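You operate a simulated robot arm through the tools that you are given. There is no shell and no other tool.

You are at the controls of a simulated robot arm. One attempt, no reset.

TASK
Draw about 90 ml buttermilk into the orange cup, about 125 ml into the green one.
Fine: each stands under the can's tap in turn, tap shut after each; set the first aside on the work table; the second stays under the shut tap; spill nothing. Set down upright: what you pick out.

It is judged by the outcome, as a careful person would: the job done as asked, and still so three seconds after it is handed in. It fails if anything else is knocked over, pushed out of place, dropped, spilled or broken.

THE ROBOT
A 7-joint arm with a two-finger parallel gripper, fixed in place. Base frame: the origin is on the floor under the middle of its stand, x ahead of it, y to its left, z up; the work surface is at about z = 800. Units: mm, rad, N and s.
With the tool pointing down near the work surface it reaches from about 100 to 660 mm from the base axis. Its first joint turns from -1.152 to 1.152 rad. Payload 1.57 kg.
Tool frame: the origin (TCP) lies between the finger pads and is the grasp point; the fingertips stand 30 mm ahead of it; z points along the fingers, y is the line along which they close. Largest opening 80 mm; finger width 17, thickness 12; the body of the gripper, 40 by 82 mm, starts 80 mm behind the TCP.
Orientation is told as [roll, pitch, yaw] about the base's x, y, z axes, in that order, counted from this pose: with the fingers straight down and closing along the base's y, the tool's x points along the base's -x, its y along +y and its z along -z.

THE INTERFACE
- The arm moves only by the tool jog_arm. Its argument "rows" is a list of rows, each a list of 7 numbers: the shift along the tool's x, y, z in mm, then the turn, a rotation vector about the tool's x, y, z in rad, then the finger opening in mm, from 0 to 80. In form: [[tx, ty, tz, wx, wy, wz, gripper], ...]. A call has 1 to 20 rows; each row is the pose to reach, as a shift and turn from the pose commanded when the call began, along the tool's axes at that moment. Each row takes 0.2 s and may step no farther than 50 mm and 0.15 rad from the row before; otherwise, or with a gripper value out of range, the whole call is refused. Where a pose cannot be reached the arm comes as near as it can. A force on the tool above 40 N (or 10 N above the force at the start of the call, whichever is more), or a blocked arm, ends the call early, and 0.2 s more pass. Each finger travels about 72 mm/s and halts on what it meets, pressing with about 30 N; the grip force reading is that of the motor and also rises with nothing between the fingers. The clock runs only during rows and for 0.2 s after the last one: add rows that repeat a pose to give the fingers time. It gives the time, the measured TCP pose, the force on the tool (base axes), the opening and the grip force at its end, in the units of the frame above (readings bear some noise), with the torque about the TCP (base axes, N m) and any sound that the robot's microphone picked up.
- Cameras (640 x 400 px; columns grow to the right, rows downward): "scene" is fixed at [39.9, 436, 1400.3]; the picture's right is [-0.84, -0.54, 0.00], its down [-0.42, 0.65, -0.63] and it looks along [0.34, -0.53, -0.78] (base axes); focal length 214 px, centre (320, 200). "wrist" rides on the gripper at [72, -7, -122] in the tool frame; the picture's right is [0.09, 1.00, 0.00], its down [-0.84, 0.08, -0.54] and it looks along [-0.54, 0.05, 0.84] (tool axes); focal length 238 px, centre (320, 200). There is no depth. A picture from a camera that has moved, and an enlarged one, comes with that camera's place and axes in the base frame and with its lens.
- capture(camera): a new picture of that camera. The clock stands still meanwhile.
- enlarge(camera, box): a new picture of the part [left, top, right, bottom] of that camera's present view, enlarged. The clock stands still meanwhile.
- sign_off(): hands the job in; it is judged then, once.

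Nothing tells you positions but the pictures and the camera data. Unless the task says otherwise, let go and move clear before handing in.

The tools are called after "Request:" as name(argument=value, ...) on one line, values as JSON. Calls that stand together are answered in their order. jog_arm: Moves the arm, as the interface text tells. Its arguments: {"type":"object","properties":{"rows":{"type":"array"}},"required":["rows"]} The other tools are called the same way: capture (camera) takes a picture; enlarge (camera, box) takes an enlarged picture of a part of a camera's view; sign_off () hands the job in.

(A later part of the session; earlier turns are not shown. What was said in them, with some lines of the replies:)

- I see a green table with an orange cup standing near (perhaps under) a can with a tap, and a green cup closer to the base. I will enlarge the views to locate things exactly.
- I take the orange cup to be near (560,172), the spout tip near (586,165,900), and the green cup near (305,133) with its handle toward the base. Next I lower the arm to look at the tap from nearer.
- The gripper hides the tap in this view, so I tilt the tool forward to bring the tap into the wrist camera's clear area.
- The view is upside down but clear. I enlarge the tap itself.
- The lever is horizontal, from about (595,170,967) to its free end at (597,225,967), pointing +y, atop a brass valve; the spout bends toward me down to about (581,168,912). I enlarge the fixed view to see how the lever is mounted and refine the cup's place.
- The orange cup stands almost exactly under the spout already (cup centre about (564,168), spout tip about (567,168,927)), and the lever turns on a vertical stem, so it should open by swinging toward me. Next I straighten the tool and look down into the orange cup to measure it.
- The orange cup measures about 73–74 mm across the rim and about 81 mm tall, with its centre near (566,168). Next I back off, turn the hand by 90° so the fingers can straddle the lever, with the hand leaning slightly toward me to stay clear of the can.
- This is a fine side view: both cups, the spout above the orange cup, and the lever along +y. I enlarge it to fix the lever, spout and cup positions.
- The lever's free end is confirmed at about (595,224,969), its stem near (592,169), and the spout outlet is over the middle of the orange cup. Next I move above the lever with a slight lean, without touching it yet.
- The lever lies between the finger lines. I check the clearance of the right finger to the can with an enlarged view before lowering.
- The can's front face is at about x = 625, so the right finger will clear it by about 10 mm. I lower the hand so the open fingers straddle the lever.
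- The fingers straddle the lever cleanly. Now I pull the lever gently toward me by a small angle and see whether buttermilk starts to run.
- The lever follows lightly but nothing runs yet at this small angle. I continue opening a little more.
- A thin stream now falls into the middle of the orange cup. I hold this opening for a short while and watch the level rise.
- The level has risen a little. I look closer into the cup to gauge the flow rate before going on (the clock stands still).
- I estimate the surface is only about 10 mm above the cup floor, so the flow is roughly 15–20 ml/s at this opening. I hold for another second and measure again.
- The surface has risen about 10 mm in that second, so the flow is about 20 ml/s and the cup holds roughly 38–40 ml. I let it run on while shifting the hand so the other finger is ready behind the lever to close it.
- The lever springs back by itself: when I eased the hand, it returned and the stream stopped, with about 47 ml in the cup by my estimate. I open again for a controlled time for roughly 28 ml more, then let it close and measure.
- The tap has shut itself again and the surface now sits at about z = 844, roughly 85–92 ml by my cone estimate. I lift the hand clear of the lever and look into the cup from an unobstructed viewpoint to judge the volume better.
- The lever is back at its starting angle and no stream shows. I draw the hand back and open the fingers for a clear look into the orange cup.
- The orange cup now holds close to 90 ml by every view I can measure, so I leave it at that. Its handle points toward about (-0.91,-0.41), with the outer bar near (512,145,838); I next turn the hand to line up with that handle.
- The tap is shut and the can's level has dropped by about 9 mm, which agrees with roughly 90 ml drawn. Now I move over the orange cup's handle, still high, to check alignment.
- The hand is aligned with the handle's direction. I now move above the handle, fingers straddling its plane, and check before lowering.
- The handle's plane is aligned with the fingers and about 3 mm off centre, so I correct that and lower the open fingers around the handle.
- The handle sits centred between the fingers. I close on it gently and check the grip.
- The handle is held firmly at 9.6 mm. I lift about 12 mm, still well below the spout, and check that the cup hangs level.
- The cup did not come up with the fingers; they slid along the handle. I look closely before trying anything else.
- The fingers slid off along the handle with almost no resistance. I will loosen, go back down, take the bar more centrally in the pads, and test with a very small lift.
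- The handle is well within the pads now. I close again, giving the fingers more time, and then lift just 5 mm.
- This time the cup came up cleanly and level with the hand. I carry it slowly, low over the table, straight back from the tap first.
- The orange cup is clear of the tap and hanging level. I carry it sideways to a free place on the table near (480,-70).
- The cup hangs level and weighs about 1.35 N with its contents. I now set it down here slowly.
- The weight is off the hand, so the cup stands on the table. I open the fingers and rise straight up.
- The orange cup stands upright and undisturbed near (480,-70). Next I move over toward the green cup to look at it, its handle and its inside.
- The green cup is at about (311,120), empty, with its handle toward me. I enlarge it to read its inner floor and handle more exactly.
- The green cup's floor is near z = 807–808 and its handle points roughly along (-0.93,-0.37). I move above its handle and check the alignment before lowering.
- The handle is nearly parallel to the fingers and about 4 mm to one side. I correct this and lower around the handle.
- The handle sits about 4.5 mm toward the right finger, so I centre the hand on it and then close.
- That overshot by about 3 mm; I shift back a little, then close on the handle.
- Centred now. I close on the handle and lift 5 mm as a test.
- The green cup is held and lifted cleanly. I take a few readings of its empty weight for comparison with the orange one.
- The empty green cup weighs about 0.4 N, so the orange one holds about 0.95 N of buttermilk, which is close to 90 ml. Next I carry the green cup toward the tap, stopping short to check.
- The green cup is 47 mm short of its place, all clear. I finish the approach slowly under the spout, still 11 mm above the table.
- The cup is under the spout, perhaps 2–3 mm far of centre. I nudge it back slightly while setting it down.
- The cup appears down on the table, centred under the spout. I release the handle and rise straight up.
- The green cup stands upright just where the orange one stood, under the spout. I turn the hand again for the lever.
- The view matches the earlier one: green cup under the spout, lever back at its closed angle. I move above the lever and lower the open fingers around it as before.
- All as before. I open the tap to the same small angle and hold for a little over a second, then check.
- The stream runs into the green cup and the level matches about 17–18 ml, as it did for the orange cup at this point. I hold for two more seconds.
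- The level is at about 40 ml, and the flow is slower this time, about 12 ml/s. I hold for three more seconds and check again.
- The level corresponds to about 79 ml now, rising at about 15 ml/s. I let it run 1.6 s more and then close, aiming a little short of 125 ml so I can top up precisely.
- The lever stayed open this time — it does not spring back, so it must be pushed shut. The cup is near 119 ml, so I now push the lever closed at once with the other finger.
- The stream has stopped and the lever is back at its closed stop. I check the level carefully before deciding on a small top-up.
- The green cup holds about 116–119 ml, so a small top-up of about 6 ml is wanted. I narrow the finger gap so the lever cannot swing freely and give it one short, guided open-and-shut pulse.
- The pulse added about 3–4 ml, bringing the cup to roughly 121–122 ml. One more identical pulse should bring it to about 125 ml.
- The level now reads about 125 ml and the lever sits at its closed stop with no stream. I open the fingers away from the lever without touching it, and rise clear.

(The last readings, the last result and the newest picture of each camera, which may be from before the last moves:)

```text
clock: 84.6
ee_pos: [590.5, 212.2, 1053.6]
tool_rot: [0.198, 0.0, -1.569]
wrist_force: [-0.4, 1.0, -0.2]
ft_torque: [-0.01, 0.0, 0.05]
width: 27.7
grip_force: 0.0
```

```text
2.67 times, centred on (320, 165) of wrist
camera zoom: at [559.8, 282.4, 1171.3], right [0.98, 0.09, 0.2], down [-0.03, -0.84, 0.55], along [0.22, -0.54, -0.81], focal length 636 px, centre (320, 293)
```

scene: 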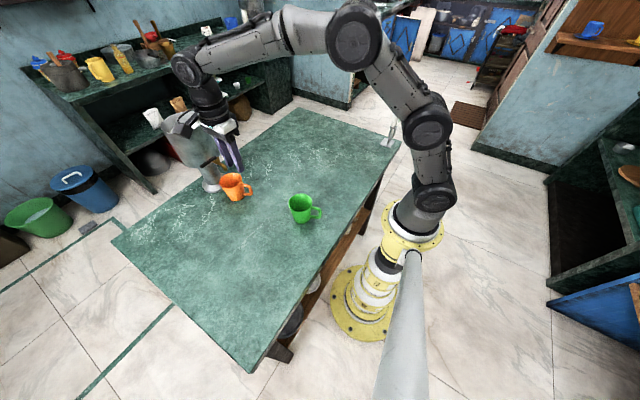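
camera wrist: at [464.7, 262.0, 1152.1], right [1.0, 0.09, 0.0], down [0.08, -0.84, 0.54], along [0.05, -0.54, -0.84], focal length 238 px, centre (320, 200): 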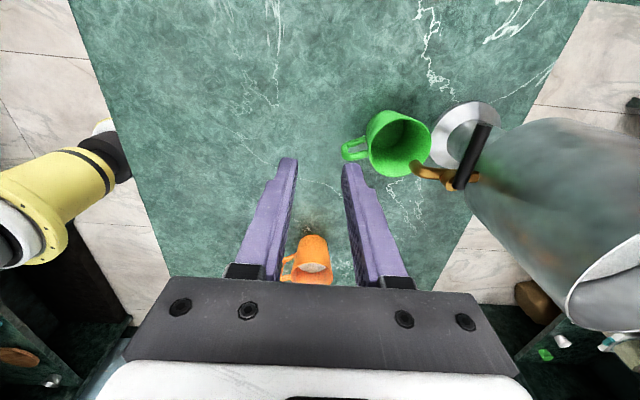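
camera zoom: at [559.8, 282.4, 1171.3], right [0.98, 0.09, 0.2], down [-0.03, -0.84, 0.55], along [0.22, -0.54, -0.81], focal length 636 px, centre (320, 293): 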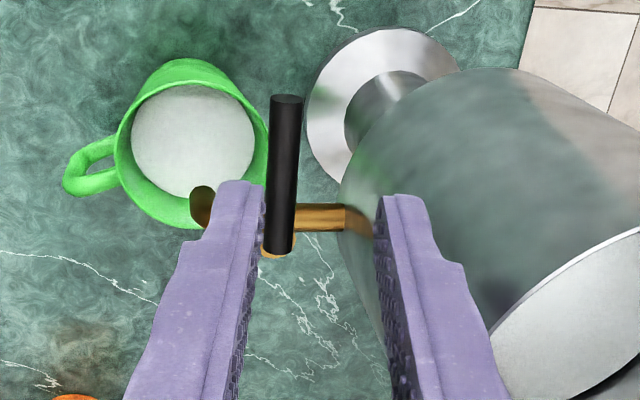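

The tap is shut, the green cup stands full under it, and nothing is spilled. I withdraw the hand well clear and take final looks at everything.

Request:
jog_arm(rows=[[-1, -10, -25, 0, 0, 0, 28], [-3, -40, -42, 0.05, 0, 0, 30], [-6, -70, -60, 0.1, 0, 0, 40], [-10, -105.7, -82.7, 0.2, 0, 0, 50], [-10, -105.7, -82.7, 0.2, 0, 0, 50]])

Request:
capture(camera="scene")

Request:
capture(camera="wrist")

Request:
enlarge(camera="scene", box=[190, 110, 320, 215])

Request:
enlarge(camera="wrist", box=[330, 90, 510, 210])

```text
clock: 85.8
ee_pos: [469.6, 200.8, 1113.2]
tool_rot: [-0.001, -0.001, -1.572]
wrist_force: [-0.1, 0.5, 0.3]
ft_torque: [-0.04, -0.01, 0.01]
width: 50.1
grip_force: 0.0
```

```text
taken
```

scene: 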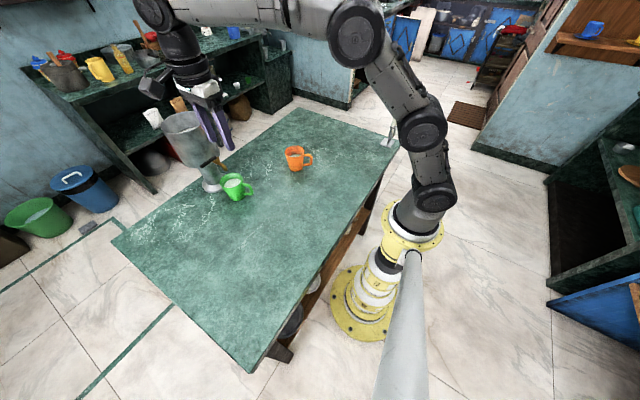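

```text
taken
camera wrist: at [463.0, 272.4, 1234.8], right [1.0, 0.09, 0.0], down [0.08, -0.84, 0.54], along [0.05, -0.54, -0.84], focal length 238 px, centre (320, 200)
```

wrist: 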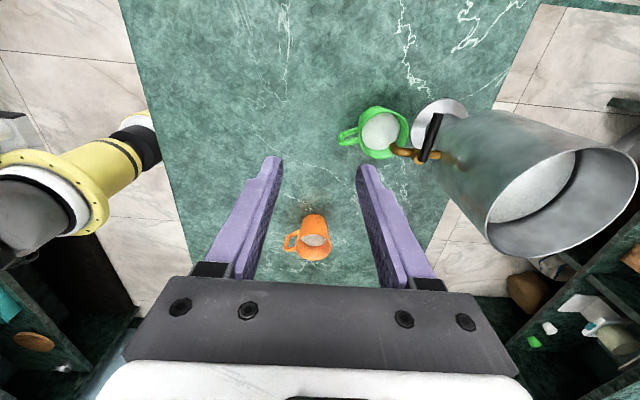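

```text
3.81 times, centred on (255, 162) of scene
camera zoom: at [39.9, 436.0, 1400.3], right [-0.84, -0.54, 0.0], down [-0.42, 0.65, -0.63], along [0.34, -0.53, -0.78], focal length 817 px, centre (568, 343)
```

zoom: 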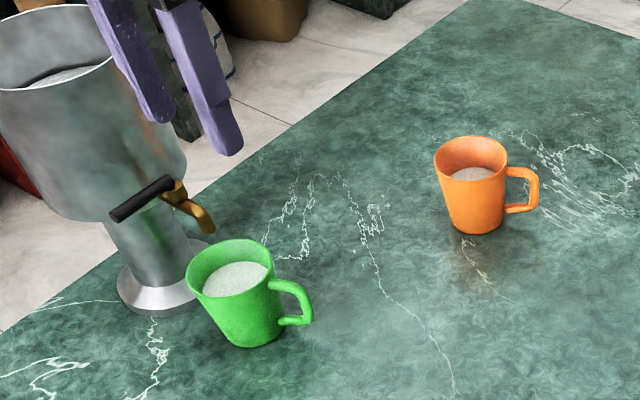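

```text
3.33 times, centred on (420, 150) of wrist
camera zoom: at [463.0, 272.4, 1234.8], right [1.0, 0.09, 0.0], down [0.08, -0.84, 0.54], along [0.05, -0.54, -0.84], focal length 794 px, centre (-13, 367)
```

zoom: 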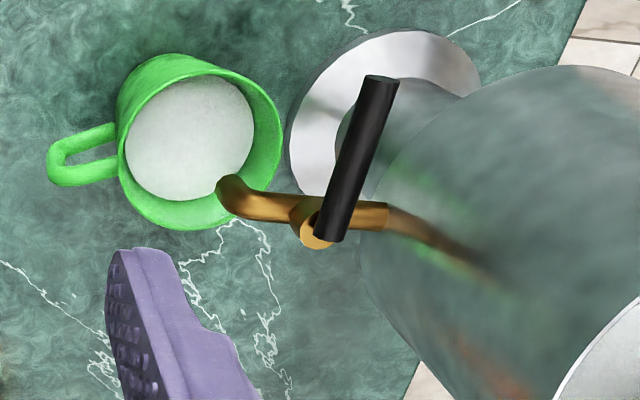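

Everything stands as it should. I move the arm further aside to view the can's own level, as an independent check of what was drawn for the green cup.

Request:
jog_arm(rows=[[-20, -40, -10, 0, 0, -0.14, 50], [-40, -80, -20, 0, 0, -0.28, 50], [-60, -120, -30, 0, 0, -0.42, 50], [-80, -150, -40, 0, 0, -0.56, 50], [-80, -150, -40, 0, 0, -0.56, 50]])

Request:
enlarge(camera="scene", box=[160, 105, 210, 140])

Request:
enlarge(camera="scene", box=[150, 95, 260, 205])

```text
clock: 87.0
ee_pos: [319.2, 123.3, 1153.7]
tool_rot: [0.0, 0.001, -1.009]
wrist_force: [0.1, -0.6, -0.9]
ft_torque: [-0.01, 0.0, 0.02]
width: 50.1
grip_force: 0.1
```

```text
11.43 times, centred on (185, 122) of scene
camera zoom: at [39.9, 436.0, 1400.3], right [-0.84, -0.54, 0.0], down [-0.42, 0.65, -0.63], along [0.34, -0.53, -0.78], focal length 2451 px, centre (1863, 1086)
```

zoom: 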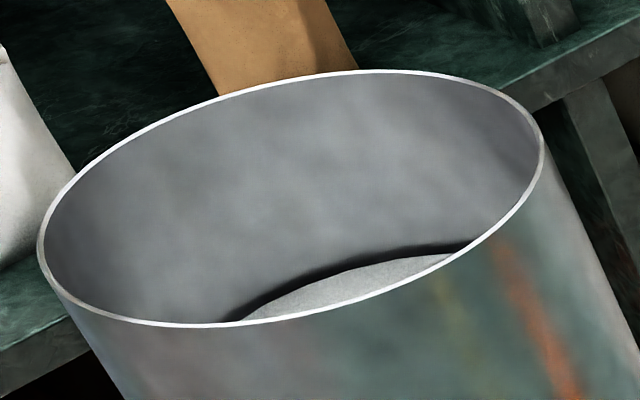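

```text
3.64 times, centred on (205, 150) of scene
camera zoom: at [39.9, 436.0, 1400.3], right [-0.84, -0.54, 0.0], down [-0.42, 0.65, -0.63], along [0.34, -0.53, -0.78], focal length 780 px, centre (738, 382)
```

zoom: 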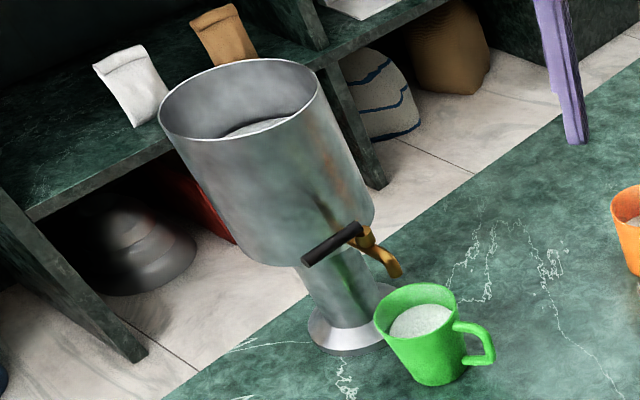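

The can's level dropped by amounts that agree with about 90 ml and 125 ml drawn. The orange cup stands upright aside, the green cup stands under the shut tap, nothing is spilled and the arm is clear, so I hand the job in.

Request:
sign_off()

```text
The job is handed in.
```

I drew about 90 ml into the orange cup and about 125 ml into the green one, and handed the job in. Both volumes are estimates.

- **Orange cup:** it stands upright on the work table near (480, -70). The level in the cup, its weight against the empty green cup, and the drop in the can's level put it between about 86 and 99 ml. I take it as about 90 ml.
- **Green cup:** it stands upright under the shut tap. I topped it up with two short pulses at the end. The level in the cup gives about 122–127 ml. The drop in the can's level gives about 135 ml, so it may be slightly over.
- **Tap:** the lever is back at its closed position and no stream shows. It does not spring shut on its own. While the green cup was filling it stayed open after I eased the hand off, so I pushed it closed with the fingers.
- **Orange cup pickup:** on the first try the fingers slid along the handle, and closing them had shifted the cup a few millimetres. I re-gripped it and it lifted level.

Nothing was spilled or knocked over in the final pictures, and the arm is clear of everything.
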